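You operate a simulated robot arm through the tools that you are given. There is no shell and no other tool.

You run a simulated robot arm. Do the job below in one go: nothing can be reset, and whatever is moved stays where it is left.

TASK
Set the overlay to the dive number on the log card and switch its dive line on.
Fine: stand the card on the rack end of the desk and shut the lamp drawer that held it. Set down upright: log card. Where these are worked on the way, their far stop is far enough and under half their travel is too little: lamp drawer.

Only the result counts: the job must be done as asked and must still hold three seconds after the hand-in. Knocking over, shifting, dropping, spilling or breaking anything else fails it.

THE ROBOT
A 7-joint arm with a two-finger parallel gripper, fixed in place. Base frame: the origin is at the foot of the arm, x ahead of it, y to its left, z up. Readings come in m, degrees, newtons and seconds.
Its first joint turns from -132.0 to 132.0 degrees. Payload 3.91 kg.
The tool frame sits at the grasp point between the pads (the TCP): z along the fingers, y along the line on which they close. The tips reach 0.03 m beyond it. The gripper opens to 0.11 m. The fingers are 0.02 m wide and 0.01 m thick; the gripper's body (0.048 by 0.112 m) begins 0.055 m behind the TCP.
Orientation is that of the tool frame in the base frame, as a unit quaternion [x, y, z, w]. With the fingers straight down and closing along the base's y, the tool's x points along the base's -x, its y along +y and its z along -z.

THE INTERFACE
- The arm moves only by the tool move_arm. Its argument "rows" is a list of rows, each an object of numbers (a shift or turn left out is 0, a gripper value left out holds the last): "fingers": the closure in counts, from 0 (fully open) to 255 (shut); "tx", "ty", "tz": the shift along the tool's x, y, z in units of 40 mm (1.0 is 40 mm); "ax", "ay", "az": the turn, a rotation vector about the tool's x, y, z in units of 4 degrees (1.0 is 4 degrees). In form: [{"fingers": .., "tx": .., "ty": .., "tz": .., "ax": .., "ay": .., "az": ..}, ...]. A call has 1 to 20 rows; each row shifts and turns the commanded pose from where the row before left it, along the tool's axes as they then stand. A call with a number of a shift or a turn outside -1 to 1 is refused whole. Each row takes 0.2 s and may step no farther than 0.05 m and 8.6 degrees from the row before; otherwise, or with a gripper value out of range, the whole call is refused. A pose out of reach is approached as far as the arm can. The call stops where the force on the tool passes 40 N (or 10 N more than at its start, if that is more) or the arm is blocked; 0.2 s more then pass. Each finger travels about 0.108 m/s and halts on what it meets, pressing with about 42 N; the grip force reading is that of the motor and also rises with nothing between the fingers. The clock runs only during rows and for 0.2 s after the last one: add rows that do not move to give the fingers time. It gives the time, the measured TCP pose, the force on the tool (base axes), the opening and the grip force at its end, in the units of the frame above (readings bear some noise), with the torque about the TCP (base axes, N m) and any sound that the robot's microphone picked up, and new pictures: "pictures" is both (left out), scene, wrist or none.
- Cameras (640 x 400 px; columns grow to the right, rows downward): "scene" is fixed at [0.2206, -0.5009, 1.4835]; the picture's right is [0.11, -0.99, 0.00], its down [-0.78, -0.09, -0.62] and it looks along [0.62, 0.07, -0.78] (base axes); focal length 348 px, centre (320, 200). "wrist" rides on the gripper at [0.072, 0.017, -0.103] in the tool frame; the picture's right is [-0.23, 0.97, 0.00], its down [-0.76, -0.18, -0.62] and it looks along [-0.61, -0.14, 0.78] (tool axes); focal length 222 px, centre (320, 200). There is no depth. A picture from a camera that has moved, and an enlarged one, comes with that camera's place and axes in the base frame and with its lens.
- inspect(camera, box): a new picture of the part [left, top, right, bottom] of that camera's present view, enlarged. The clock stands still meanwhile.
- finish_job(): hands the job in; it is judged then, once.

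Nothing tells you positions but the pictures and the camera data. Unless the task says otherwise, let go and move clear before handing in.

The tools are called after "Call:" as name(argument=value, ...) on one line, values as JSON. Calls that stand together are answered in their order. move_arm: Moves the arm, as the interface text tells. Its arguments: {"type":"object","properties":{"rows":{"type":"array"},"pictures":{"type":"string","enum":["both","scene","wrist","none"]}},"required":["rows"]} The other tools are called the same way: inspect (camera, box) takes an enlarged picture of a part of a camera's view; finish_job () hands the job in.

At the start:

```text
t: 0.0
tcp_pos: [0.7177, -0.1486, 1.0997]
orientation: [0.0, 1.0, 0.0, 0.0]
force: [-0.4, -0.1, 0.3]
torque: [-0.02, -0.01, -0.01]
opening: 0.11
grasp_force: 0.0
```

scene: 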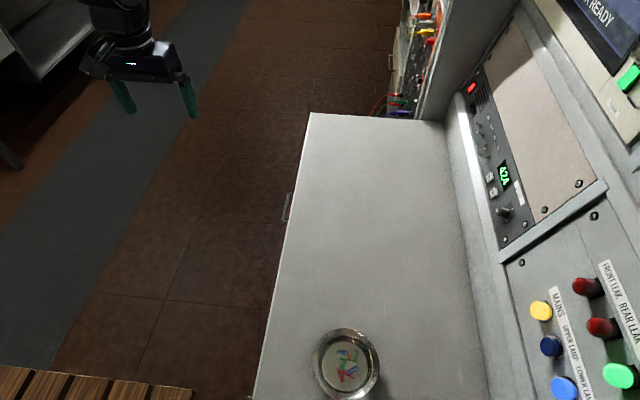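
wrist: 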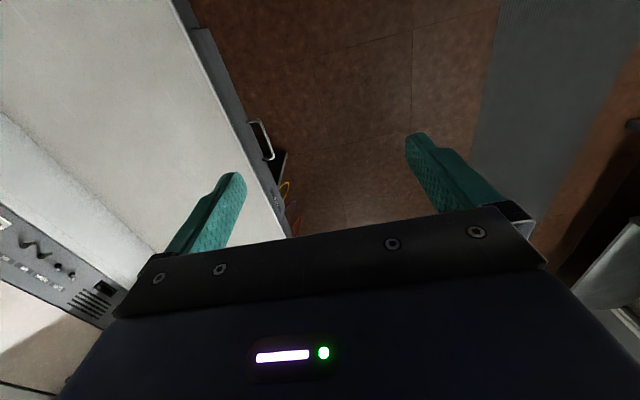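

I see a desk on the right of the arm with a drawer handle on its near edge, a console with an overlay unit (green display) and a rack at the far end. I'll look closer before moving.

Call:
inspect(camera="scene", box=[430, 60, 640, 260])

Call:
inspect(camera="scene", box=[230, 100, 350, 400])

Call:
inspect(camera="scene", box=[350, 0, 510, 130])

Call:
inspect(camera="scene", box=[480, 240, 640, 400])

Call:
inspect(camera="wrist", box=[0, 180, 160, 400])

Call:
inspect(camera="wrist", box=[160, 0, 340, 240])

```text
2.00 times, centred on (535, 160) of scene
camera zoom: at [0.2206, -0.5009, 1.4835], right [0.11, -0.99, 0.0], down [-0.78, -0.09, -0.62], along [0.62, 0.07, -0.78], focal length 697 px, centre (-110, 280)
```

zoom: 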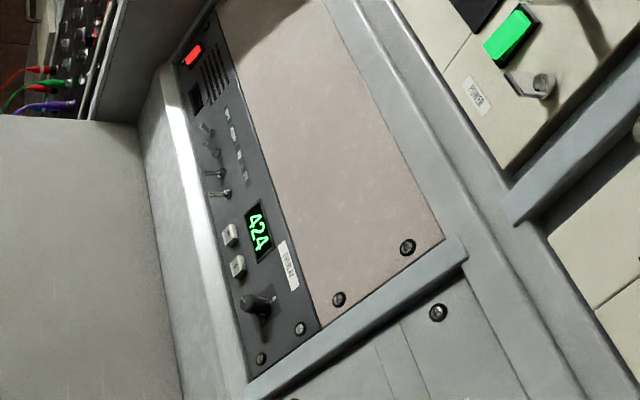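

```text
1.33 times, centred on (290, 250) of scene
camera zoom: at [0.2206, -0.5009, 1.4835], right [0.11, -0.99, 0.0], down [-0.78, -0.09, -0.62], along [0.62, 0.07, -0.78], focal length 464 px, centre (360, 133)
```

zoom: 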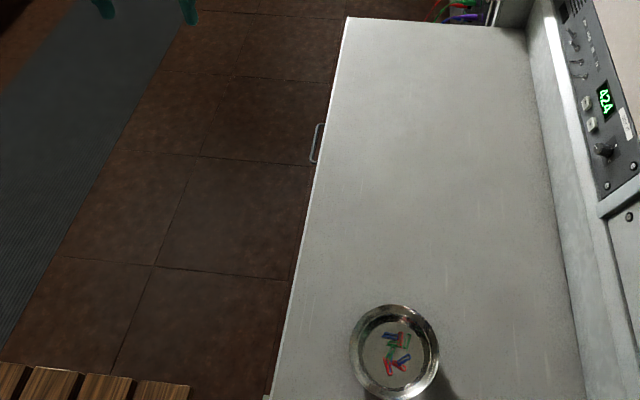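

```text
3.08 times, centred on (430, 65) of scene
camera zoom: at [0.2206, -0.5009, 1.4835], right [0.11, -0.99, 0.0], down [-0.78, -0.09, -0.62], along [0.62, 0.07, -0.78], focal length 1072 px, centre (-18, 615)
```

zoom: 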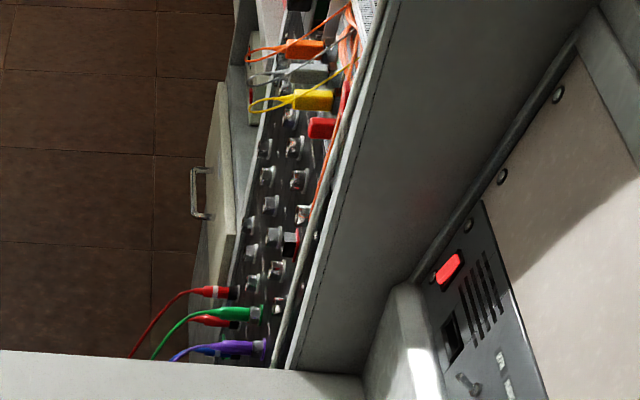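

```text
2.50 times, centred on (560, 320) of scene
camera zoom: at [0.2206, -0.5009, 1.4835], right [0.11, -0.99, 0.0], down [-0.78, -0.09, -0.62], along [0.62, 0.07, -0.78], focal length 871 px, centre (-280, -100)
```

zoom: 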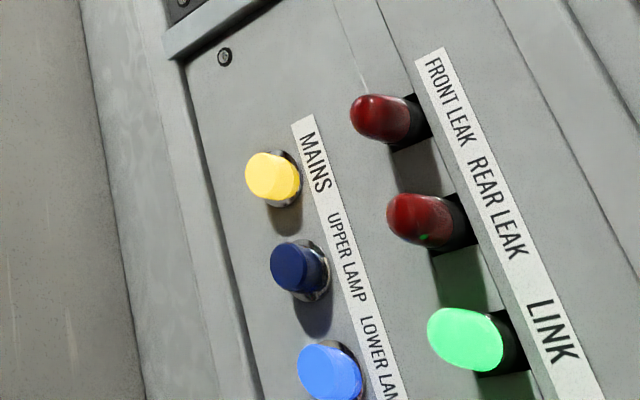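

```text
1.82 times, centred on (80, 290) of wrist
camera zoom: at [0.6448, -0.1328, 1.204], right [0.23, 0.97, 0.0], down [0.76, -0.18, 0.62], along [0.61, -0.14, -0.78], focal length 404 px, centre (756, 36)
```

zoom: 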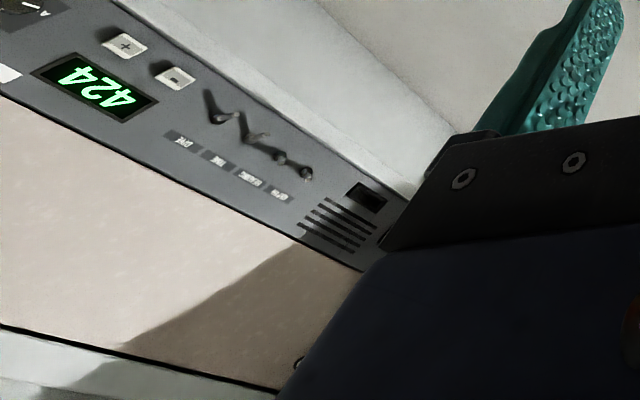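

```text
1.67 times, centred on (250, 120) of wrist
camera zoom: at [0.6448, -0.1328, 1.204], right [0.23, 0.97, 0.0], down [0.76, -0.18, 0.62], along [0.61, -0.14, -0.78], focal length 370 px, centre (437, 333)
```

zoom: 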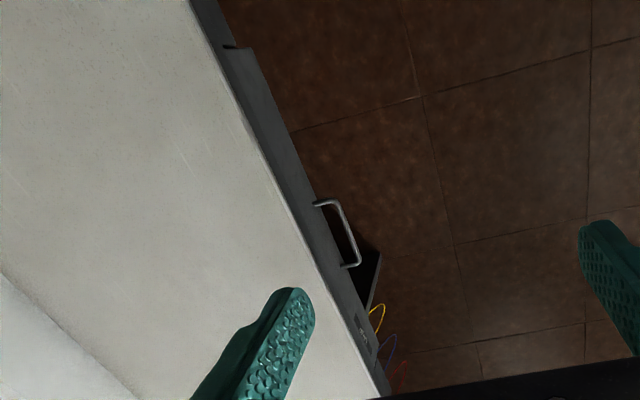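

The desk front edge runs along x at about y = -0.35, with the drawer handle near [0.84, -0.33, 0.66] and the overlay panel near [0.78, -0.84, 0.92]. I'll tilt the tool toward the panel to read its labels.

Call:
move_arm(rows=[{"fingers": 0, "ax": 1}, {"ax": 1}, {"ax": 1}, {"ax": 1}, {"ax": 1}, {"ax": 1}, {"ax": 1}, {"ax": 1}, {"ax": 1}, {"ax": 1}, {"ax": 1}, {"ax": 1}, {"ax": 1}, {"ax": 1}, {"ax": 1}])

```text
t: 3.2
tcp_pos: [0.7173, -0.1483, 1.1012]
orientation: [0.0, 0.866, -0.5, 0.0]
force: [-0.5, -0.3, -0.3]
torque: [0.0, -0.04, 0.03]
opening: 0.11
grasp_force: 0.1
camera wrist: at [0.645, -0.0514, 1.1376], right [0.23, 0.49, -0.84], down [0.76, 0.45, 0.47], along [0.61, -0.75, -0.27], focal length 222 px, centre (320, 200)
```

scene: 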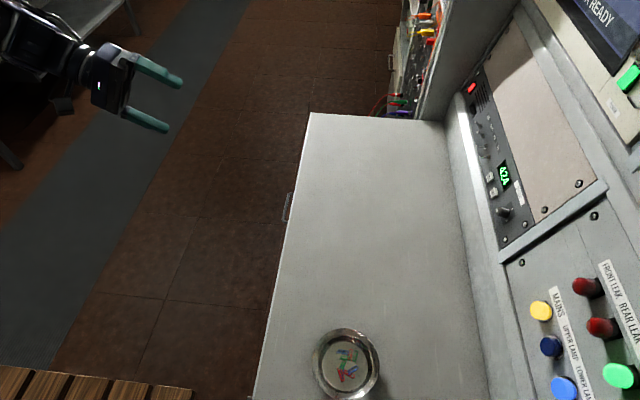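
wrist: 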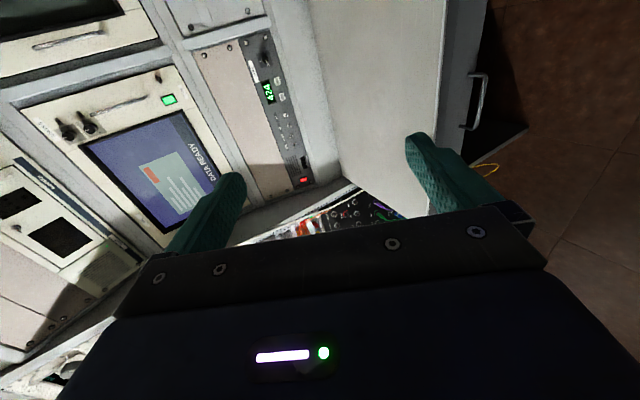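

Call:
inspect(camera="wrist", box=[230, 20, 330, 200])

Call:
inspect(camera="wrist", box=[420, 40, 540, 180])

Call:
inspect(camera="wrist", box=[100, 80, 230, 240])

```text
2.22 times, centred on (280, 110) of wrist
camera zoom: at [0.645, -0.0514, 1.1376], right [0.23, 0.49, -0.84], down [0.76, 0.45, 0.47], along [0.61, -0.75, -0.27], focal length 494 px, centre (409, 400)
```

zoom: 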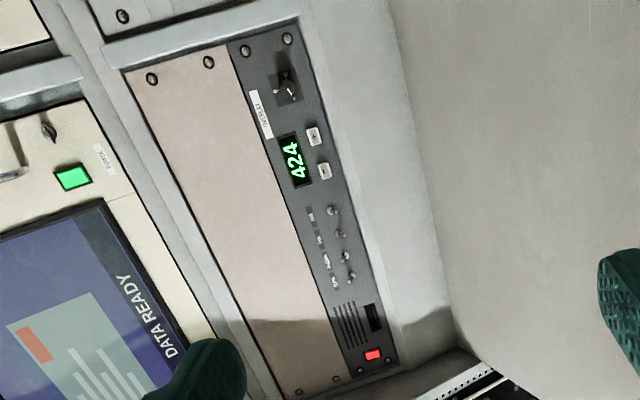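

```text
2.86 times, centred on (480, 110) of wrist
camera zoom: at [0.645, -0.0514, 1.1376], right [0.23, 0.49, -0.84], down [0.76, 0.45, 0.47], along [0.61, -0.75, -0.27], focal length 635 px, centre (-137, 457)
```

zoom: 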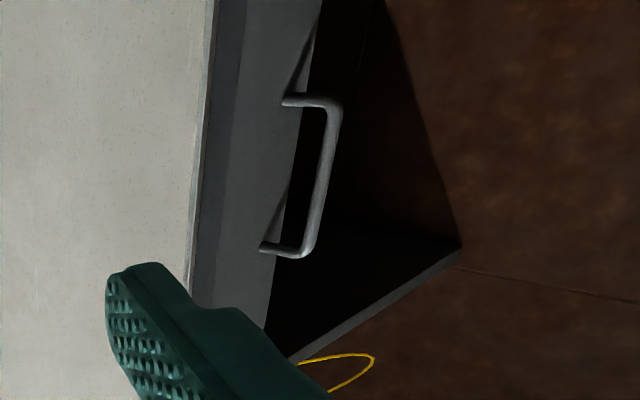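

```text
2.50 times, centred on (165, 160) of wrist
camera zoom: at [0.645, -0.0514, 1.1376], right [0.23, 0.49, -0.84], down [0.76, 0.45, 0.47], along [0.61, -0.75, -0.27], focal length 555 px, centre (708, 300)
```

zoom: 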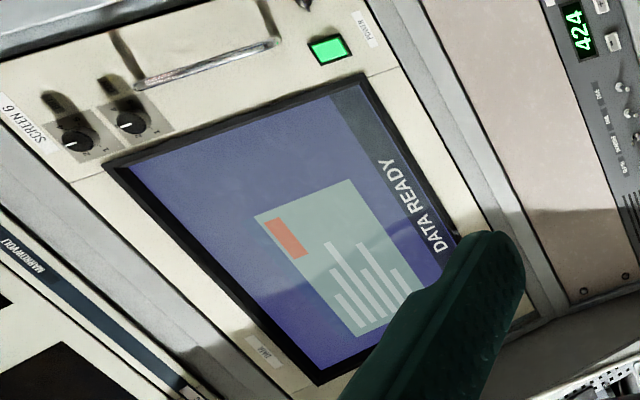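

The overlay panel shows 424 with +/- buttons, four toggles and a knob. I'll move closer to the panel to read the toggle labels.

Call:
move_arm(rows=[{"tz": 0.866, "ty": -0.5}, {"tz": 0.866, "ty": -0.5}, {"tz": 0.866, "ty": -0.5}, {"tz": 0.866, "ty": -0.5}, {"tz": 0.866, "ty": -0.5}, {"tz": 0.866, "ty": -0.5}, {"tz": 0.866, "ty": -0.5}, {"tx": 0.8}, {"tx": 0.8}, {"tx": 0.8}])

```text
t: 5.4
tcp_pos: [0.6226, -0.4297, 1.1013]
orientation: [-0.001, 0.866, -0.5, 0.001]
force: [0.3, 0.4, -0.7]
torque: [-0.02, -0.01, -0.04]
opening: 0.1102
grasp_force: 0.0
camera wrist: at [0.5494, -0.3308, 1.1376], right [0.23, 0.49, -0.84], down [0.76, 0.45, 0.47], along [0.61, -0.75, -0.27], focal length 222 px, centre (320, 200)
```

scene: 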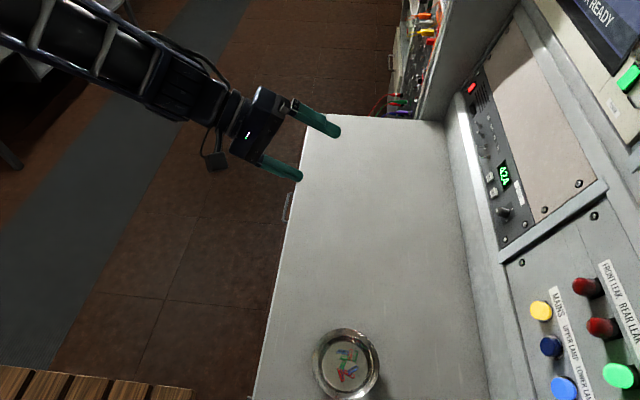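
wrist: 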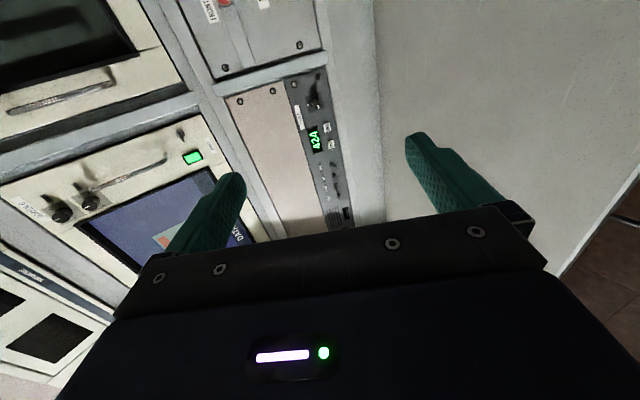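

Call:
inspect(camera="wrist", box=[270, 70, 370, 170])

Call:
inspect(camera="wrist", box=[290, 145, 380, 235])

```text
4.00 times, centred on (320, 120) of wrist
camera zoom: at [0.5494, -0.3308, 1.1376], right [0.23, 0.49, -0.84], down [0.76, 0.45, 0.47], along [0.61, -0.75, -0.27], focal length 888 px, centre (320, 520)
```

zoom: 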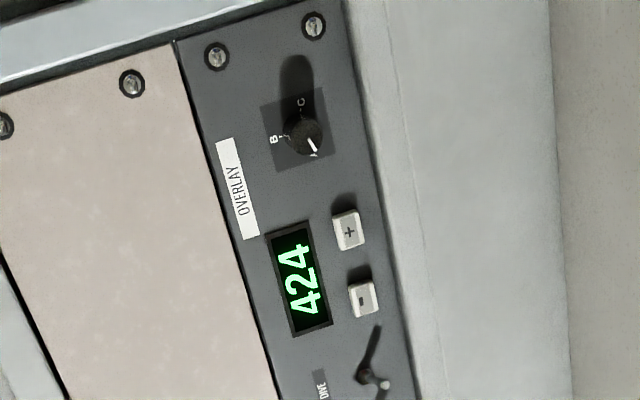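

```text
4.44 times, centred on (335, 190) of wrist
camera zoom: at [0.5494, -0.3308, 1.1376], right [0.23, 0.49, -0.84], down [0.76, 0.45, 0.47], along [0.61, -0.75, -0.27], focal length 987 px, centre (253, 244)
```

zoom: 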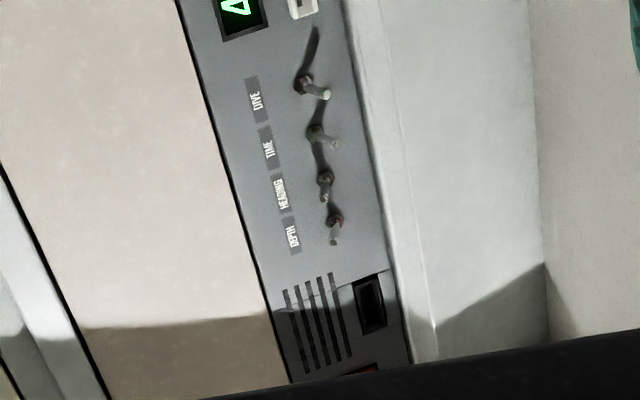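

Call:
inspect(camera="scene", box=[465, 130, 535, 180])

Call:
inspect(camera="scene", box=[465, 165, 545, 225])

Call:
inspect(camera="wrist", box=[0, 60, 250, 300])

```text
8.00 times, centred on (500, 155) of scene
camera zoom: at [0.2206, -0.5009, 1.4835], right [0.11, -0.99, 0.0], down [-0.78, -0.09, -0.62], along [0.62, 0.07, -0.78], focal length 2787 px, centre (-1120, 560)
```

zoom: 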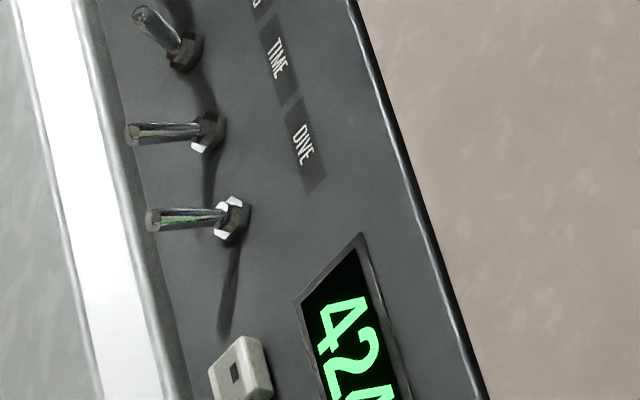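

```text
6.67 times, centred on (505, 195) of scene
camera zoom: at [0.2206, -0.5009, 1.4835], right [0.11, -0.99, 0.0], down [-0.78, -0.09, -0.62], along [0.62, 0.07, -0.78], focal length 2323 px, centre (-913, 233)
```

zoom: 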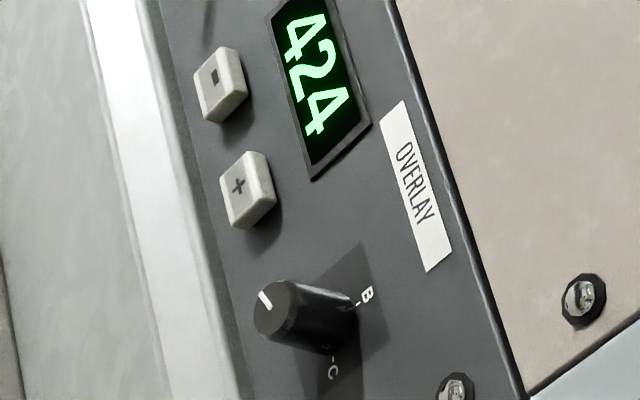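

```text
1.67 times, centred on (125, 180) of wrist
camera zoom: at [0.5494, -0.3308, 1.1376], right [0.23, 0.49, -0.84], down [0.76, 0.45, 0.47], along [0.61, -0.75, -0.27], focal length 370 px, centre (645, 233)
```

zoom: 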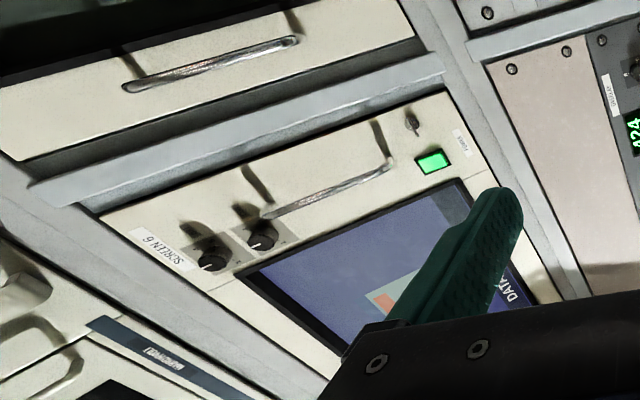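

The toggles read DIVE, TIME, HEADING, DEPTH; DIVE and TIME sit down, the other two up. Now I'll move back in front of the desk drawer for a close look at its handle and label.

Call:
move_arm(rows=[{"tx": -0.64, "ty": 0.5, "tz": -0.866}, {"tx": -0.64, "ty": 0.5, "tz": -0.866}, {"tx": -0.64, "ty": 0.5, "tz": -0.866}, {"tx": -0.64, "ty": 0.5, "tz": -0.866}, {"tx": -0.64, "ty": 0.5, "tz": -0.866}, {"tx": -0.64, "ty": 0.5, "tz": -0.866}, {"tx": -0.64, "ty": 0.5, "tz": -0.866}, {"ty": 0.866, "tz": 0.5}, {"ty": 0.866, "tz": 0.5}, {"ty": 0.866, "tz": 0.5}, {"ty": 0.866, "tz": 0.5}, {"ty": 0.866, "tz": 0.5}, {"ty": 0.866, "tz": 0.5}, {"ty": 0.866, "tz": 0.5}])

Call:
inspect(camera="scene", box=[265, 180, 315, 230])

```text
t: 8.4
tcp_pos: [0.7998, -0.1512, 0.8205]
orientation: [0.001, 0.866, -0.5, 0.001]
force: [0.1, 0.1, 0.1]
torque: [0.04, 0.02, 0.0]
opening: 0.1102
grasp_force: 0.1
camera wrist: at [0.7273, -0.0529, 0.8581], right [0.23, 0.49, -0.84], down [0.76, 0.45, 0.47], along [0.61, -0.75, -0.27], focal length 222 px, centre (320, 200)
```

scene: 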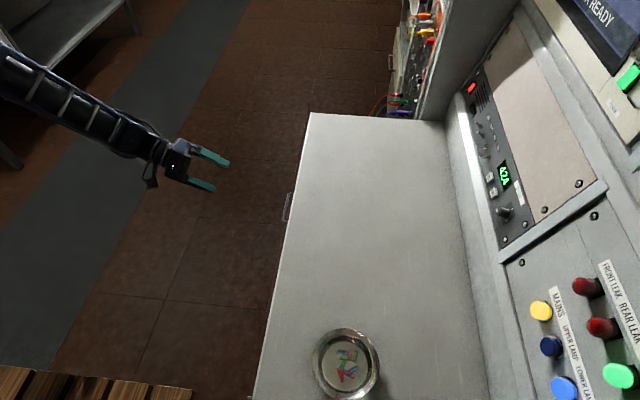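
wrist: 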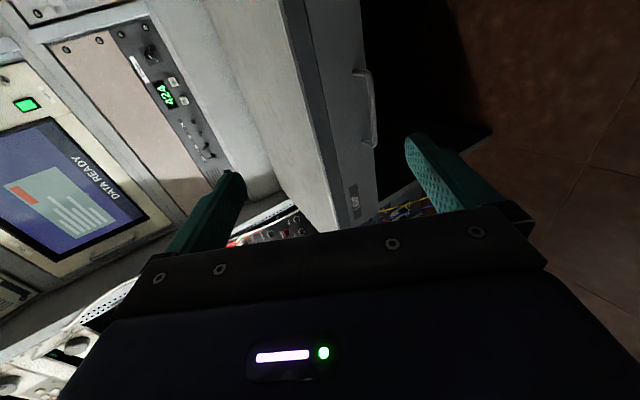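

```text
8.00 times, centred on (290, 205) of scene
camera zoom: at [0.2206, -0.5009, 1.4835], right [0.11, -0.99, 0.0], down [-0.78, -0.09, -0.62], along [0.62, 0.07, -0.78], focal length 2787 px, centre (560, 160)
```

zoom: 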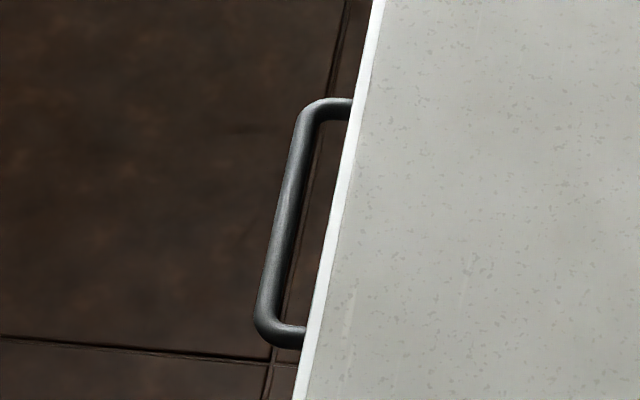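

Call:
inspect(camera="wrist", box=[310, 50, 410, 230])

Call:
inspect(camera="wrist", box=[335, 175, 375, 220])

Call:
inspect(camera="wrist", box=[280, 0, 420, 130])

```text
2.22 times, centred on (360, 140) of wrist
camera zoom: at [0.7273, -0.0529, 0.8581], right [0.23, 0.49, -0.84], down [0.76, 0.45, 0.47], along [0.61, -0.75, -0.27], focal length 494 px, centre (231, 333)
```

zoom: 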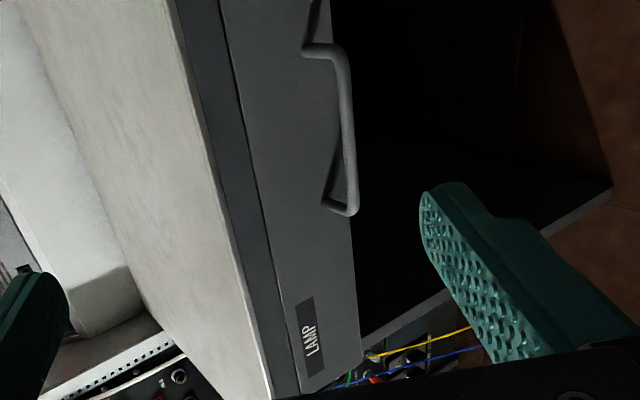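

```text
8.89 times, centred on (355, 198) of wrist
camera zoom: at [0.7273, -0.0529, 0.8581], right [0.23, 0.49, -0.84], down [0.76, 0.45, 0.47], along [0.61, -0.75, -0.27], focal length 1974 px, centre (9, 222)
```

zoom: 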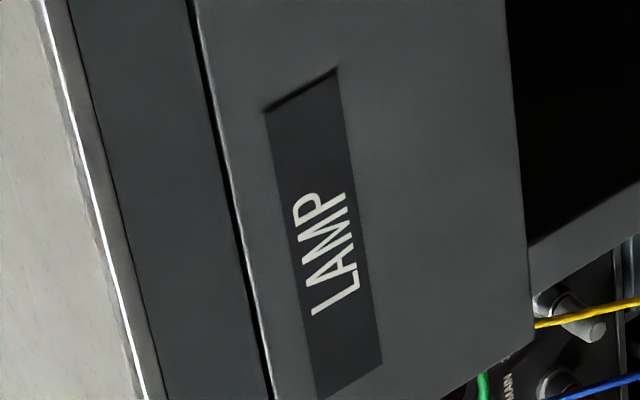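

```text
3.08 times, centred on (350, 65) of wrist
camera zoom: at [0.7273, -0.0529, 0.8581], right [0.23, 0.49, -0.84], down [0.76, 0.45, 0.47], along [0.61, -0.75, -0.27], focal length 684 px, centre (228, 615)
```

zoom: 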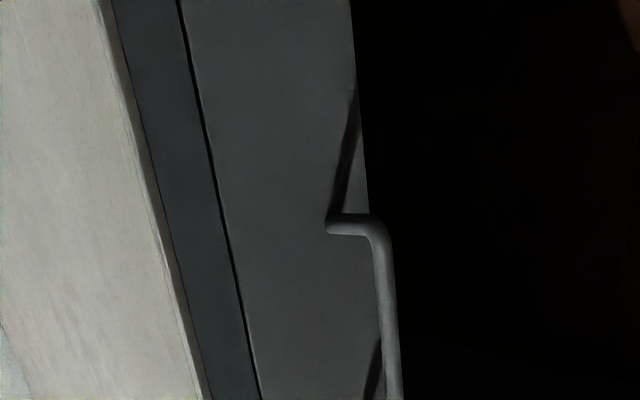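

The label on the drawer reads LAMP, and I triangulate its handle bar at x 0.80–0.90, y ≈ -0.331, z ≈ 0.642. I'll level the tool to point at -y with fingers closing vertically and approach the handle.

Call:
move_arm(rows=[{"ax": 1}, {"ax": 1}, {"ax": 1}, {"ax": 1}, {"ax": 1}, {"ax": 1}, {"ax": 1}, {"ax": 0.5}, {"tx": -0.245, "ty": 0.888}, {"tx": -0.245, "ty": 0.888}, {"tx": -0.245, "ty": 0.888}, {"tx": -0.245, "ty": 0.888}, {"tx": -0.245, "ty": 0.888}, {"tz": 0.6}, {"tz": 0.6}, {"tz": 0.6}])

Call:
inspect(camera="wrist", box=[200, 20, 460, 240])

Call:
inspect(camera="scene", box=[210, 160, 330, 240])

```text
t: 11.8
tcp_pos: [0.8492, -0.2218, 0.6446]
orientation: [0.0, 0.707, -0.707, 0.0]
force: [-0.4, 0.0, -0.6]
torque: [0.01, 0.0, -0.02]
opening: 0.11
grasp_force: 0.1
camera wrist: at [0.7777, -0.118, 0.6269], right [0.23, 0.0, -0.97], down [0.76, 0.62, 0.18], along [0.61, -0.78, 0.14], focal length 222 px, centre (320, 200)
```

scene: 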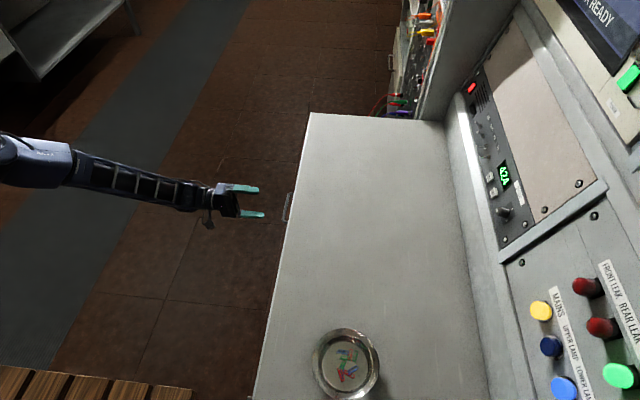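
wrist: 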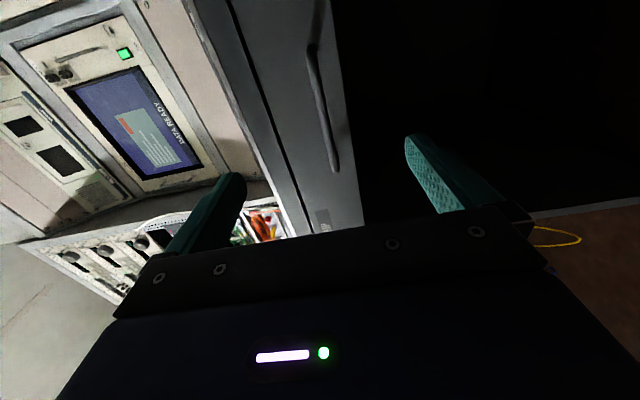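

```text
1.82 times, centred on (330, 130) of wrist
camera zoom: at [0.7777, -0.118, 0.6269], right [0.23, 0.0, -0.97], down [0.76, 0.62, 0.18], along [0.61, -0.78, 0.14], focal length 404 px, centre (302, 327)
```

zoom: 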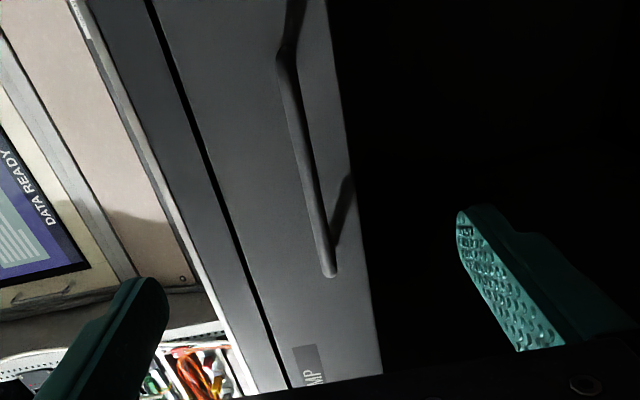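

```text
5.00 times, centred on (270, 200) of scene
camera zoom: at [0.2206, -0.5009, 1.4835], right [0.11, -0.99, 0.0], down [-0.78, -0.09, -0.62], along [0.62, 0.07, -0.78], focal length 1742 px, centre (570, 200)
```

zoom: 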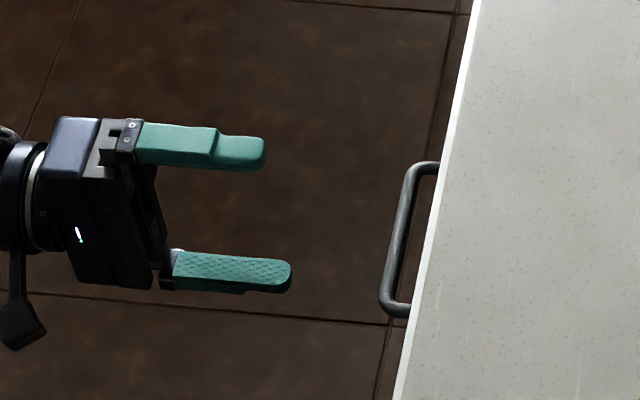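

The handle bar lies between the open fingers, at z ≈ 0.640. I'll advance to it and close.

Call:
move_arm(rows=[{"tz": 0.5, "ty": 0.115}, {"tz": 0.5}, {"tz": 0.5}, {"tz": 0.5}, {"tz": 0.5}, {"fingers": 255}, {"fingers": 255}, {"fingers": 255}, {"fingers": 255}])

Call:
inspect(camera="scene", box=[230, 160, 330, 240])

```text
t: 13.8
tcp_pos: [0.8491, -0.3215, 0.6391]
orientation: [0.0, -0.707, 0.707, 0.0]
force: [-0.2, -1.4, -0.1]
torque: [0.01, 0.03, 0.2]
opening: 0.0088
grasp_force: 44.8
camera wrist: at [0.7774, -0.2183, 0.6218], right [0.23, 0.0, -0.97], down [0.76, 0.62, 0.18], along [0.61, -0.78, 0.14], focal length 222 px, centre (320, 200)
```

scene: 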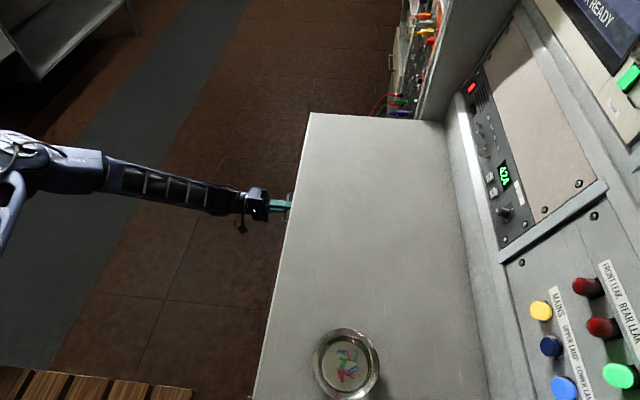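
wrist: 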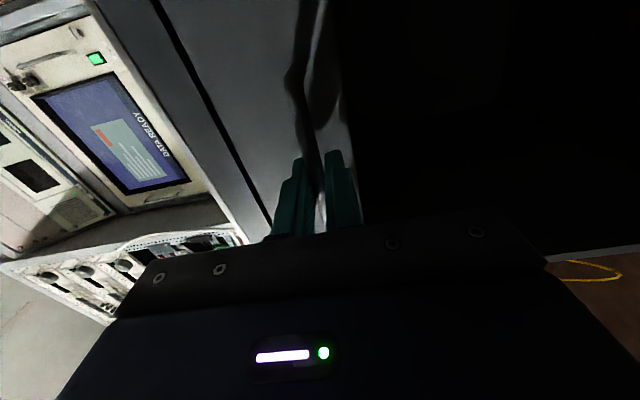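

```text
5.00 times, centred on (280, 200) of scene
camera zoom: at [0.2206, -0.5009, 1.4835], right [0.11, -0.99, 0.0], down [-0.78, -0.09, -0.62], along [0.62, 0.07, -0.78], focal length 1742 px, centre (520, 200)
```

zoom: 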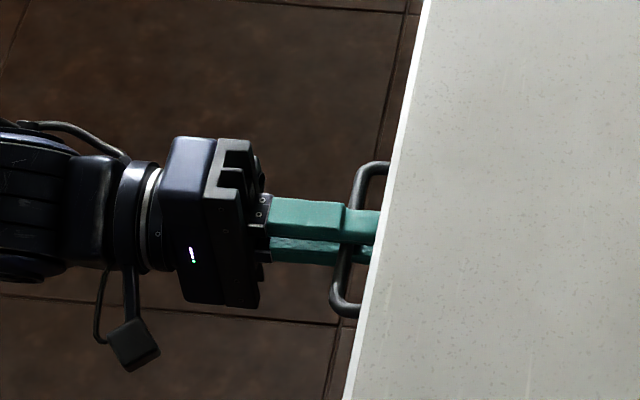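

The handle is gripped (8.8 mm bar). I'll pull the drawer gently toward +y.

Call:
move_arm(rows=[{"tz": -0.2}, {"tz": -0.3}, {"tz": -0.4}, {"tz": -0.4}, {"tz": -0.4}, {"tz": -0.4}, {"tz": -0.3}, {"tz": -0.2}])

```text
t: 15.6
tcp_pos: [0.8502, -0.2173, 0.6387]
orientation: [-0.001, 0.707, -0.707, 0.0]
force: [12.5, 1.1, 3.0]
torque: [0.03, -0.09, 0.25]
opening: 0.009
grasp_force: 45.5
camera wrist: at [0.7773, -0.114, 0.6218], right [0.23, 0.0, -0.97], down [0.76, 0.62, 0.18], along [0.61, -0.78, 0.14], focal length 222 px, centre (320, 200)
```

scene: 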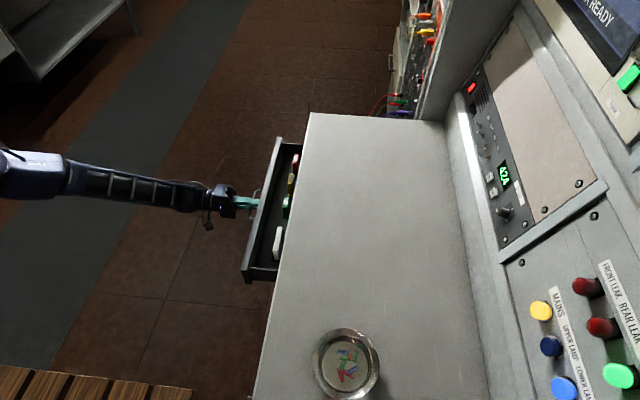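
wrist: 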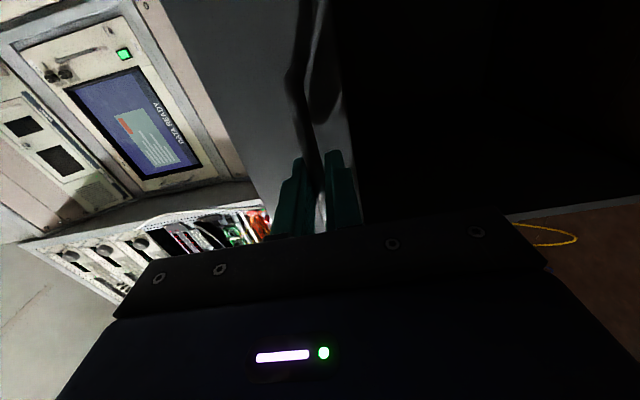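

Call:
inspect(camera="scene", box=[230, 130, 330, 290])

Call:
move_arm(rows=[{"tz": -0.2}, {"tz": -0.3}, {"tz": -0.4}, {"tz": -0.4}, {"tz": -0.4}, {"tz": -0.3}, {"tz": -0.2}])

```text
2.50 times, centred on (280, 210) of scene
camera zoom: at [0.2206, -0.5009, 1.4835], right [0.11, -0.99, 0.0], down [-0.78, -0.09, -0.62], along [0.62, 0.07, -0.78], focal length 871 px, centre (420, 175)
```

zoom: 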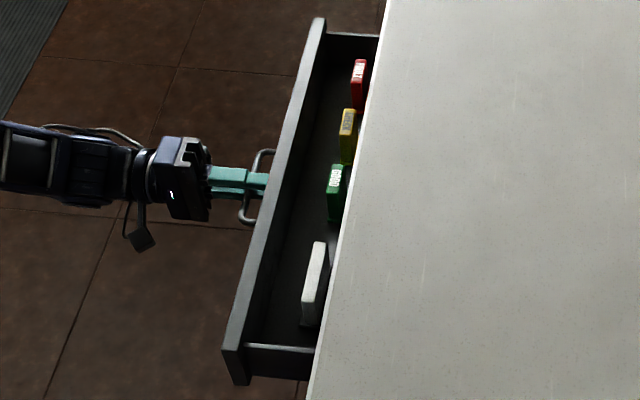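

```text
t: 17.2
tcp_pos: [0.8493, -0.1285, 0.6389]
orientation: [0.0, -0.707, 0.707, 0.0]
force: [12.9, 1.5, 4.0]
torque: [0.05, 0.01, -0.14]
opening: 0.0091
grasp_force: 44.7
camera wrist: at [0.7772, -0.0258, 0.6219], right [0.23, 0.0, -0.97], down [0.76, 0.62, 0.18], along [0.61, -0.78, 0.14], focal length 222 px, centre (320, 200)
```

scene: 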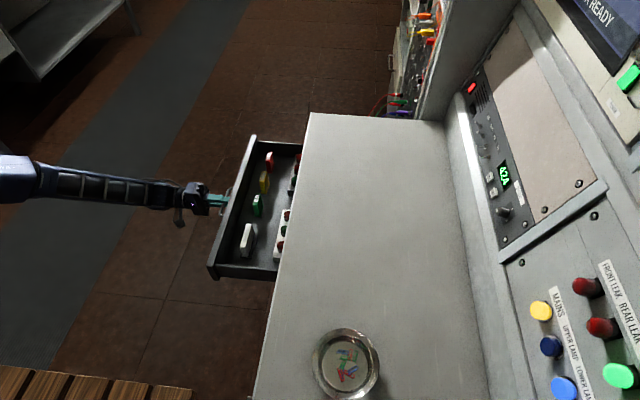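
wrist: 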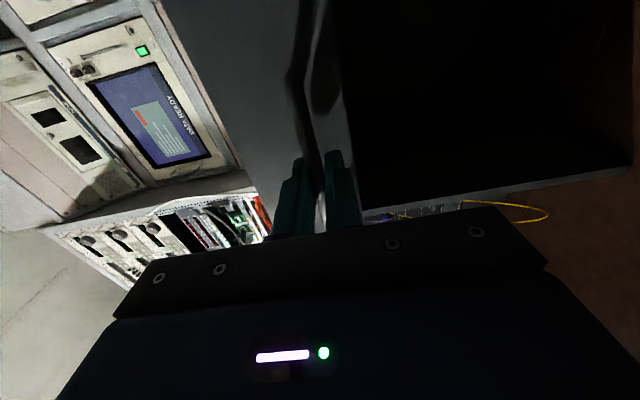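

Call:
inspect(camera="scene", box=[205, 130, 315, 290])

Call:
inspect(camera="scene", box=[225, 205, 305, 265])

Call:
inspect(camera="scene", box=[240, 140, 310, 220])

```text
2.50 times, centred on (260, 210) of scene
camera zoom: at [0.2206, -0.5009, 1.4835], right [0.11, -0.99, 0.0], down [-0.78, -0.09, -0.62], along [0.62, 0.07, -0.78], focal length 871 px, centre (470, 175)
```

zoom: 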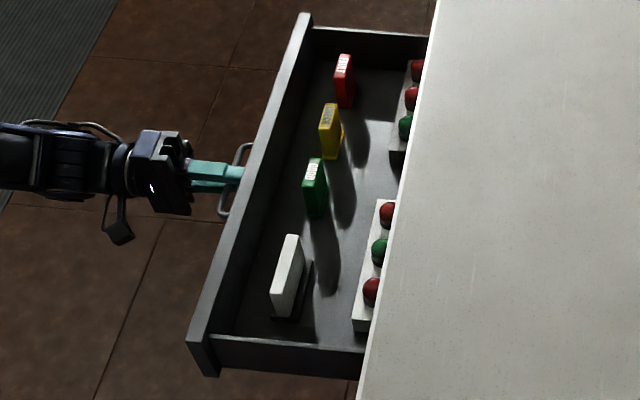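

```text
6.67 times, centred on (265, 235) of scene
camera zoom: at [0.2206, -0.5009, 1.4835], right [0.11, -0.99, 0.0], down [-0.78, -0.09, -0.62], along [0.62, 0.07, -0.78], focal length 2323 px, centre (687, -33)
```

zoom: 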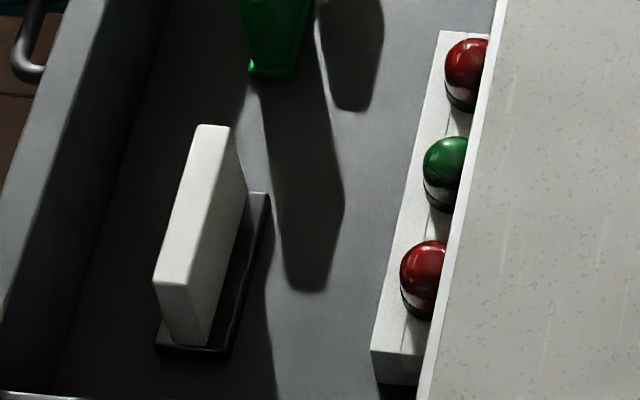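

```text
5.00 times, centred on (275, 180) of scene
camera zoom: at [0.2206, -0.5009, 1.4835], right [0.11, -0.99, 0.0], down [-0.78, -0.09, -0.62], along [0.62, 0.07, -0.78], focal length 1742 px, centre (545, 300)
```

zoom: 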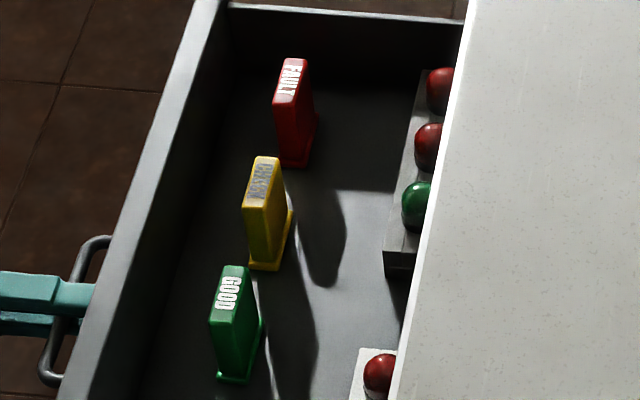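

The log card is the white plate standing on a dark base in the drawer near its -x end. I'll pull the drawer a bit further out to ensure good access.

Call:
move_arm(rows=[{"tz": -0.2}, {"tz": -0.3}, {"tz": -0.3}, {"tz": -0.3}, {"tz": -0.3}, {"tz": -0.3}, {"tz": -0.3}, {"tz": -0.2}])

Call:
inspect(camera="scene", box=[185, 130, 315, 290])

```text
t: 19.0
tcp_pos: [0.8502, -0.0409, 0.6388]
orientation: [0.0, -0.707, 0.707, 0.0]
force: [18.5, 1.7, 0.6]
torque: [0.0, -0.09, -0.09]
opening: 0.0089
grasp_force: 45.6
camera wrist: at [0.7772, 0.0621, 0.6219], right [0.23, 0.0, -0.97], down [0.76, 0.62, 0.18], along [0.61, -0.78, 0.14], focal length 222 px, centre (320, 200)
```

scene: 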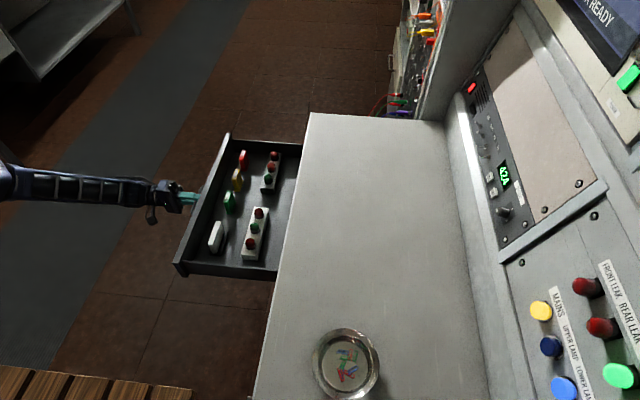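
wrist: 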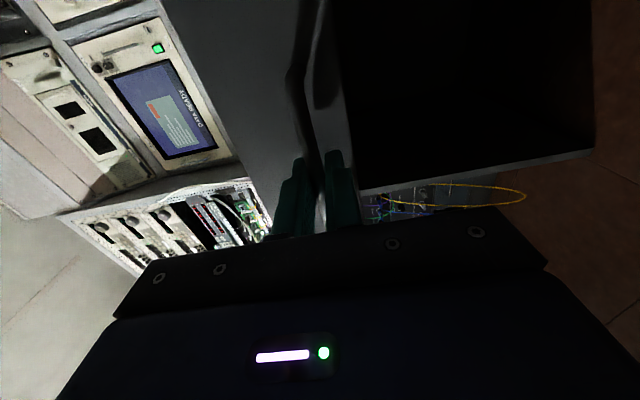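

```text
2.50 times, centred on (250, 210) of scene
camera zoom: at [0.2206, -0.5009, 1.4835], right [0.11, -0.99, 0.0], down [-0.78, -0.09, -0.62], along [0.62, 0.07, -0.78], focal length 871 px, centre (495, 175)
```

zoom: 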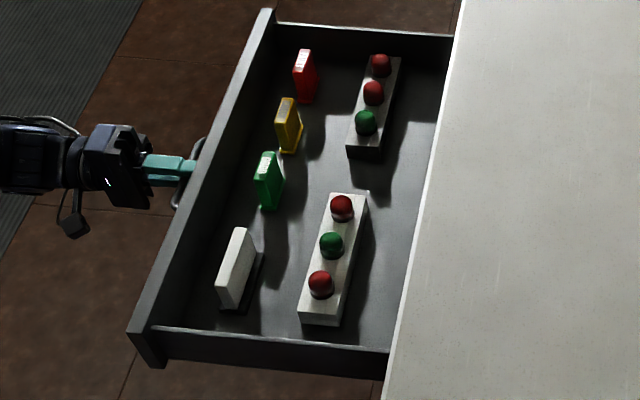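

Call:
inspect(camera="scene", box=[195, 210, 265, 265])

Call:
move_arm(rows=[{"fingers": 0}, {"fingers": 0}, {"fingers": 0}, {"tz": -0.5}, {"tz": -0.5}, {"tz": -0.5}, {"tz": -0.5}, {"ty": -1}, {"ty": -1}, {"ty": -1}, {"ty": -1}, {"ty": -1}, {"ty": -1}, {"ty": -1}, {"ty": -1}])

```text
7.27 times, centred on (230, 238) of scene
camera zoom: at [0.2206, -0.5009, 1.4835], right [0.11, -0.99, 0.0], down [-0.78, -0.09, -0.62], along [0.62, 0.07, -0.78], focal length 2534 px, centre (974, -73)
```

zoom: 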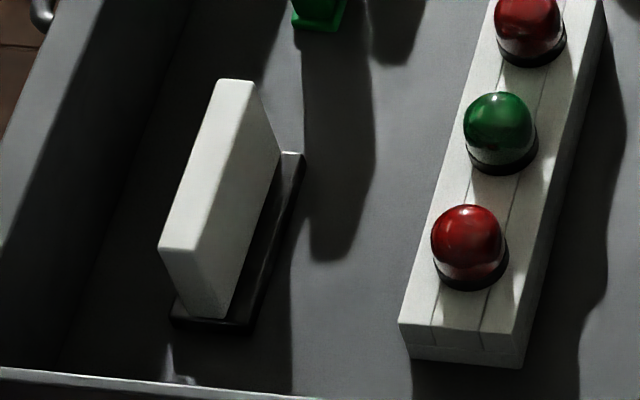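

```text
t: 22.2
tcp_pos: [0.8498, 0.0388, 0.9585]
orientation: [0.0, 0.707, -0.707, 0.0]
force: [0.5, -0.5, -0.6]
torque: [-0.04, 0.02, 0.02]
opening: 0.1099
grasp_force: 0.0
camera wrist: at [0.7777, 0.1413, 0.9417], right [0.23, 0.0, -0.97], down [0.76, 0.62, 0.18], along [0.61, -0.78, 0.14], focal length 222 px, centre (320, 200)
```

scene: 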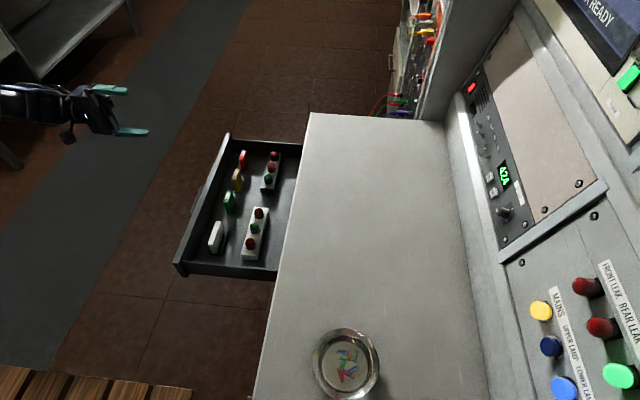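
wrist: 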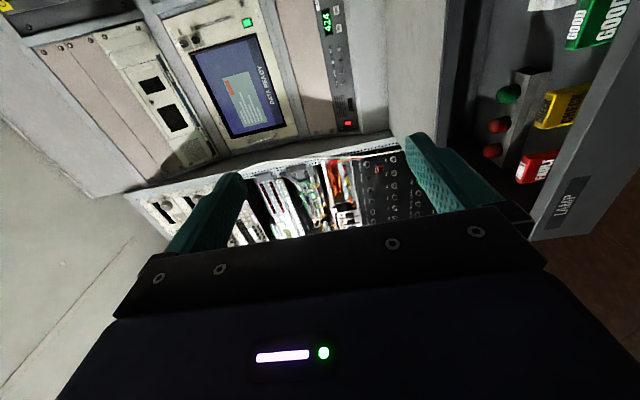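

Call:
inspect(camera="wrist", box=[440, 0, 640, 10])

Call:
inspect(camera="wrist", box=[180, 20, 290, 150])

```text
3.20 times, centred on (540, 5) of wrist
camera zoom: at [0.7777, 0.1413, 0.9417], right [0.23, 0.0, -0.97], down [0.76, 0.62, 0.18], along [0.61, -0.78, 0.14], focal length 711 px, centre (-384, 824)
```

zoom: 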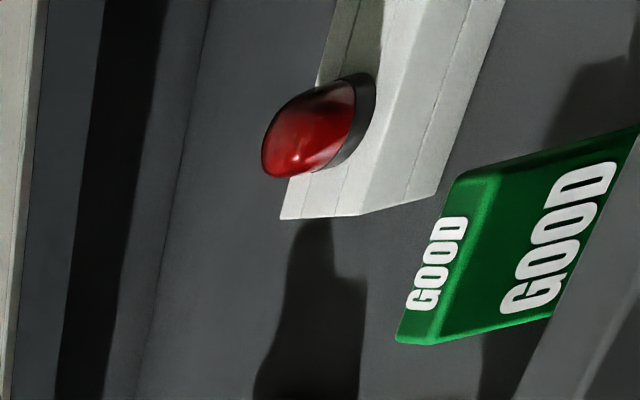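

```text
3.08 times, centred on (235, 85) of wrist
camera zoom: at [0.7777, 0.1413, 0.9417], right [0.23, 0.0, -0.97], down [0.76, 0.62, 0.18], along [0.61, -0.78, 0.14], focal length 684 px, centre (582, 554)
```

zoom: 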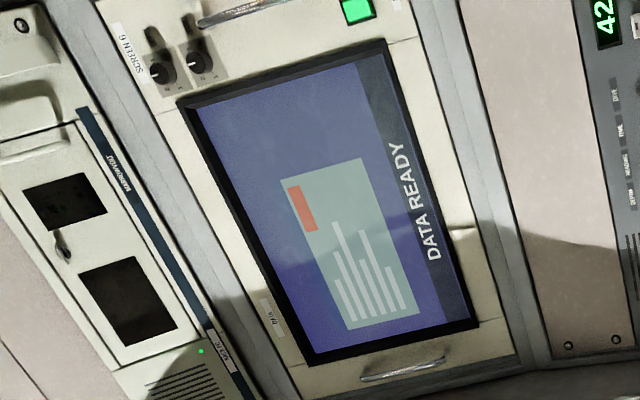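

The card's inner (-y) face is blank, so the number should be on the +y face. I'll shift to where the wrist camera can see it.

Call:
move_arm(rows=[{"ax": -0.9375, "tx": 0.41}, {"ax": -0.9375, "tx": 0.41}, {"ax": -0.9375, "tx": 0.41}, {"ax": -0.9375, "tx": 0.41}, {"ax": -0.9375, "tx": 0.41}, {"ax": -0.9375, "tx": 0.41}, {"ax": -0.9375, "tx": 0.41}, {"ax": -0.9375, "tx": 0.41}], pictures="wrist")

Call:
inspect(camera="wrist", box=[320, 10, 440, 100])

```text
t: 24.0
tcp_pos: [0.718, 0.0381, 0.9589]
orientation: [0.001, 0.866, -0.5, 0.0]
force: [-0.5, 1.1, -0.5]
torque: [0.01, -0.02, -0.02]
opening: 0.11
grasp_force: 0.0
camera wrist: at [0.6451, 0.1365, 0.9956], right [0.23, 0.49, -0.84], down [0.76, 0.45, 0.47], along [0.61, -0.75, -0.27], focal length 222 px, centre (320, 200)
```

wrist: 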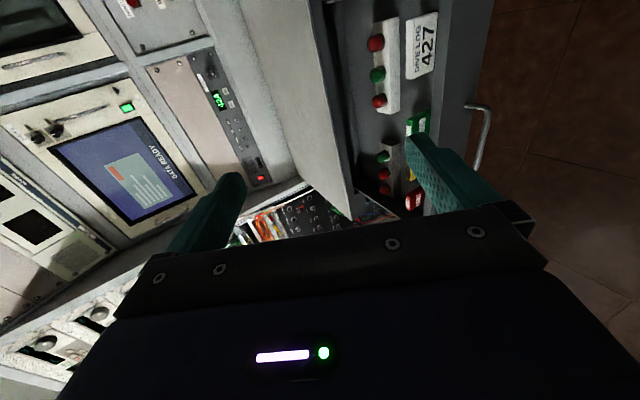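

```text
4.44 times, centred on (380, 55) of wrist
camera zoom: at [0.6451, 0.1365, 0.9956], right [0.23, 0.49, -0.84], down [0.76, 0.45, 0.47], along [0.61, -0.75, -0.27], focal length 987 px, centre (53, 844)
```

zoom: 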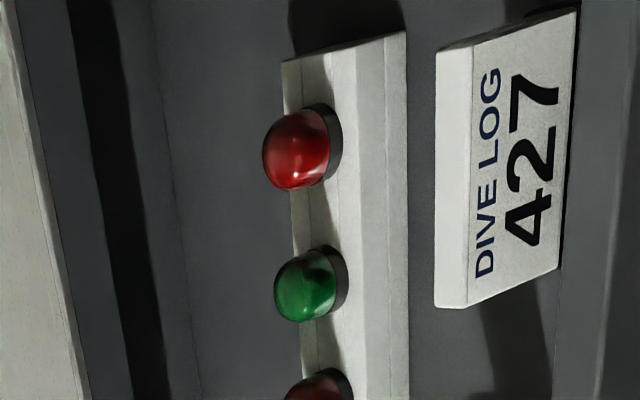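

The card reads DIVE LOG 427; the display shows 424, so three presses of + should do. Next I'll orient the tool downward with a slight tilt toward +x (for extra reach at the rack end) and check the card position.

Call:
move_arm(rows=[{"ax": -1, "fingers": 139}, {"ax": -1}, {"ax": -1}, {"ax": -1}, {"ax": -1}, {"ax": -1}, {"ax": -1}, {"ax": -1}, {"ax": -1}, {"ax": -1}, {"ax": -1}, {"ax": -1}, {"ax": -1}, {"ax": -1}, {"ax": -1}], pictures="none")

Call:
move_arm(rows=[{"ay": -1}, {"ay": -1}, {"ay": -1}, {"ay": -1}, {"ay": -1}, {"ay": -1}, {"ay": -1}, {"ay": -0.5}])

```text
t: 27.2
tcp_pos: [0.718, 0.0383, 0.9598]
orientation: [-0.001, 1.0, 0.001, 0.0]
force: [-0.3, 0.6, 0.2]
torque: [-0.04, -0.06, -0.01]
opening: 0.0502
grasp_force: 0.0
```

```text
t: 29.0
tcp_pos: [0.7184, 0.0387, 0.9599]
orientation: [0.0, 0.966, -0.001, 0.26]
force: [-0.2, -0.5, -0.9]
torque: [0.01, 0.03, 0.02]
opening: 0.0502
grasp_force: 0.0
camera wrist: at [0.604, 0.0549, 1.0121], right [0.2, 0.97, 0.11], down [0.35, -0.18, 0.92], along [0.92, -0.14, -0.37], focal length 222 px, centre (320, 200)
```

scene: 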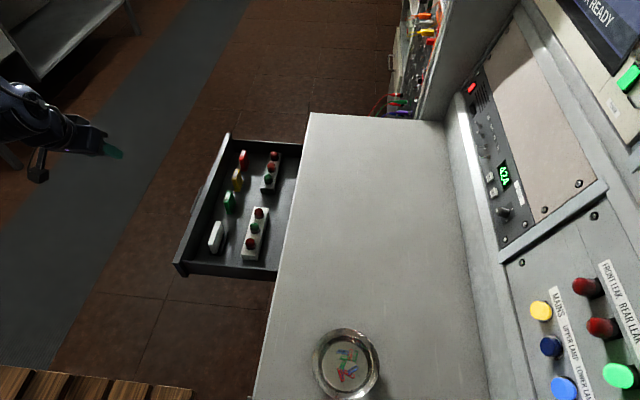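
wrist: 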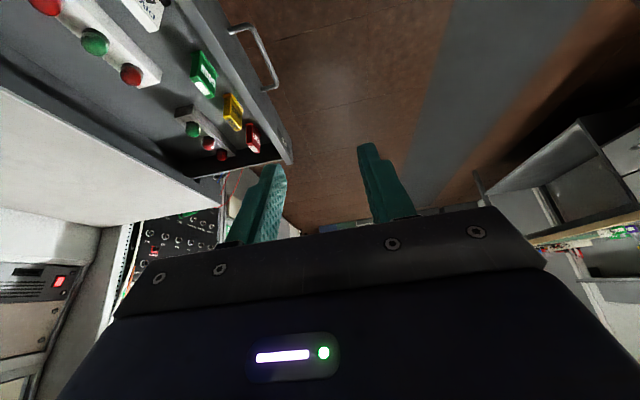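

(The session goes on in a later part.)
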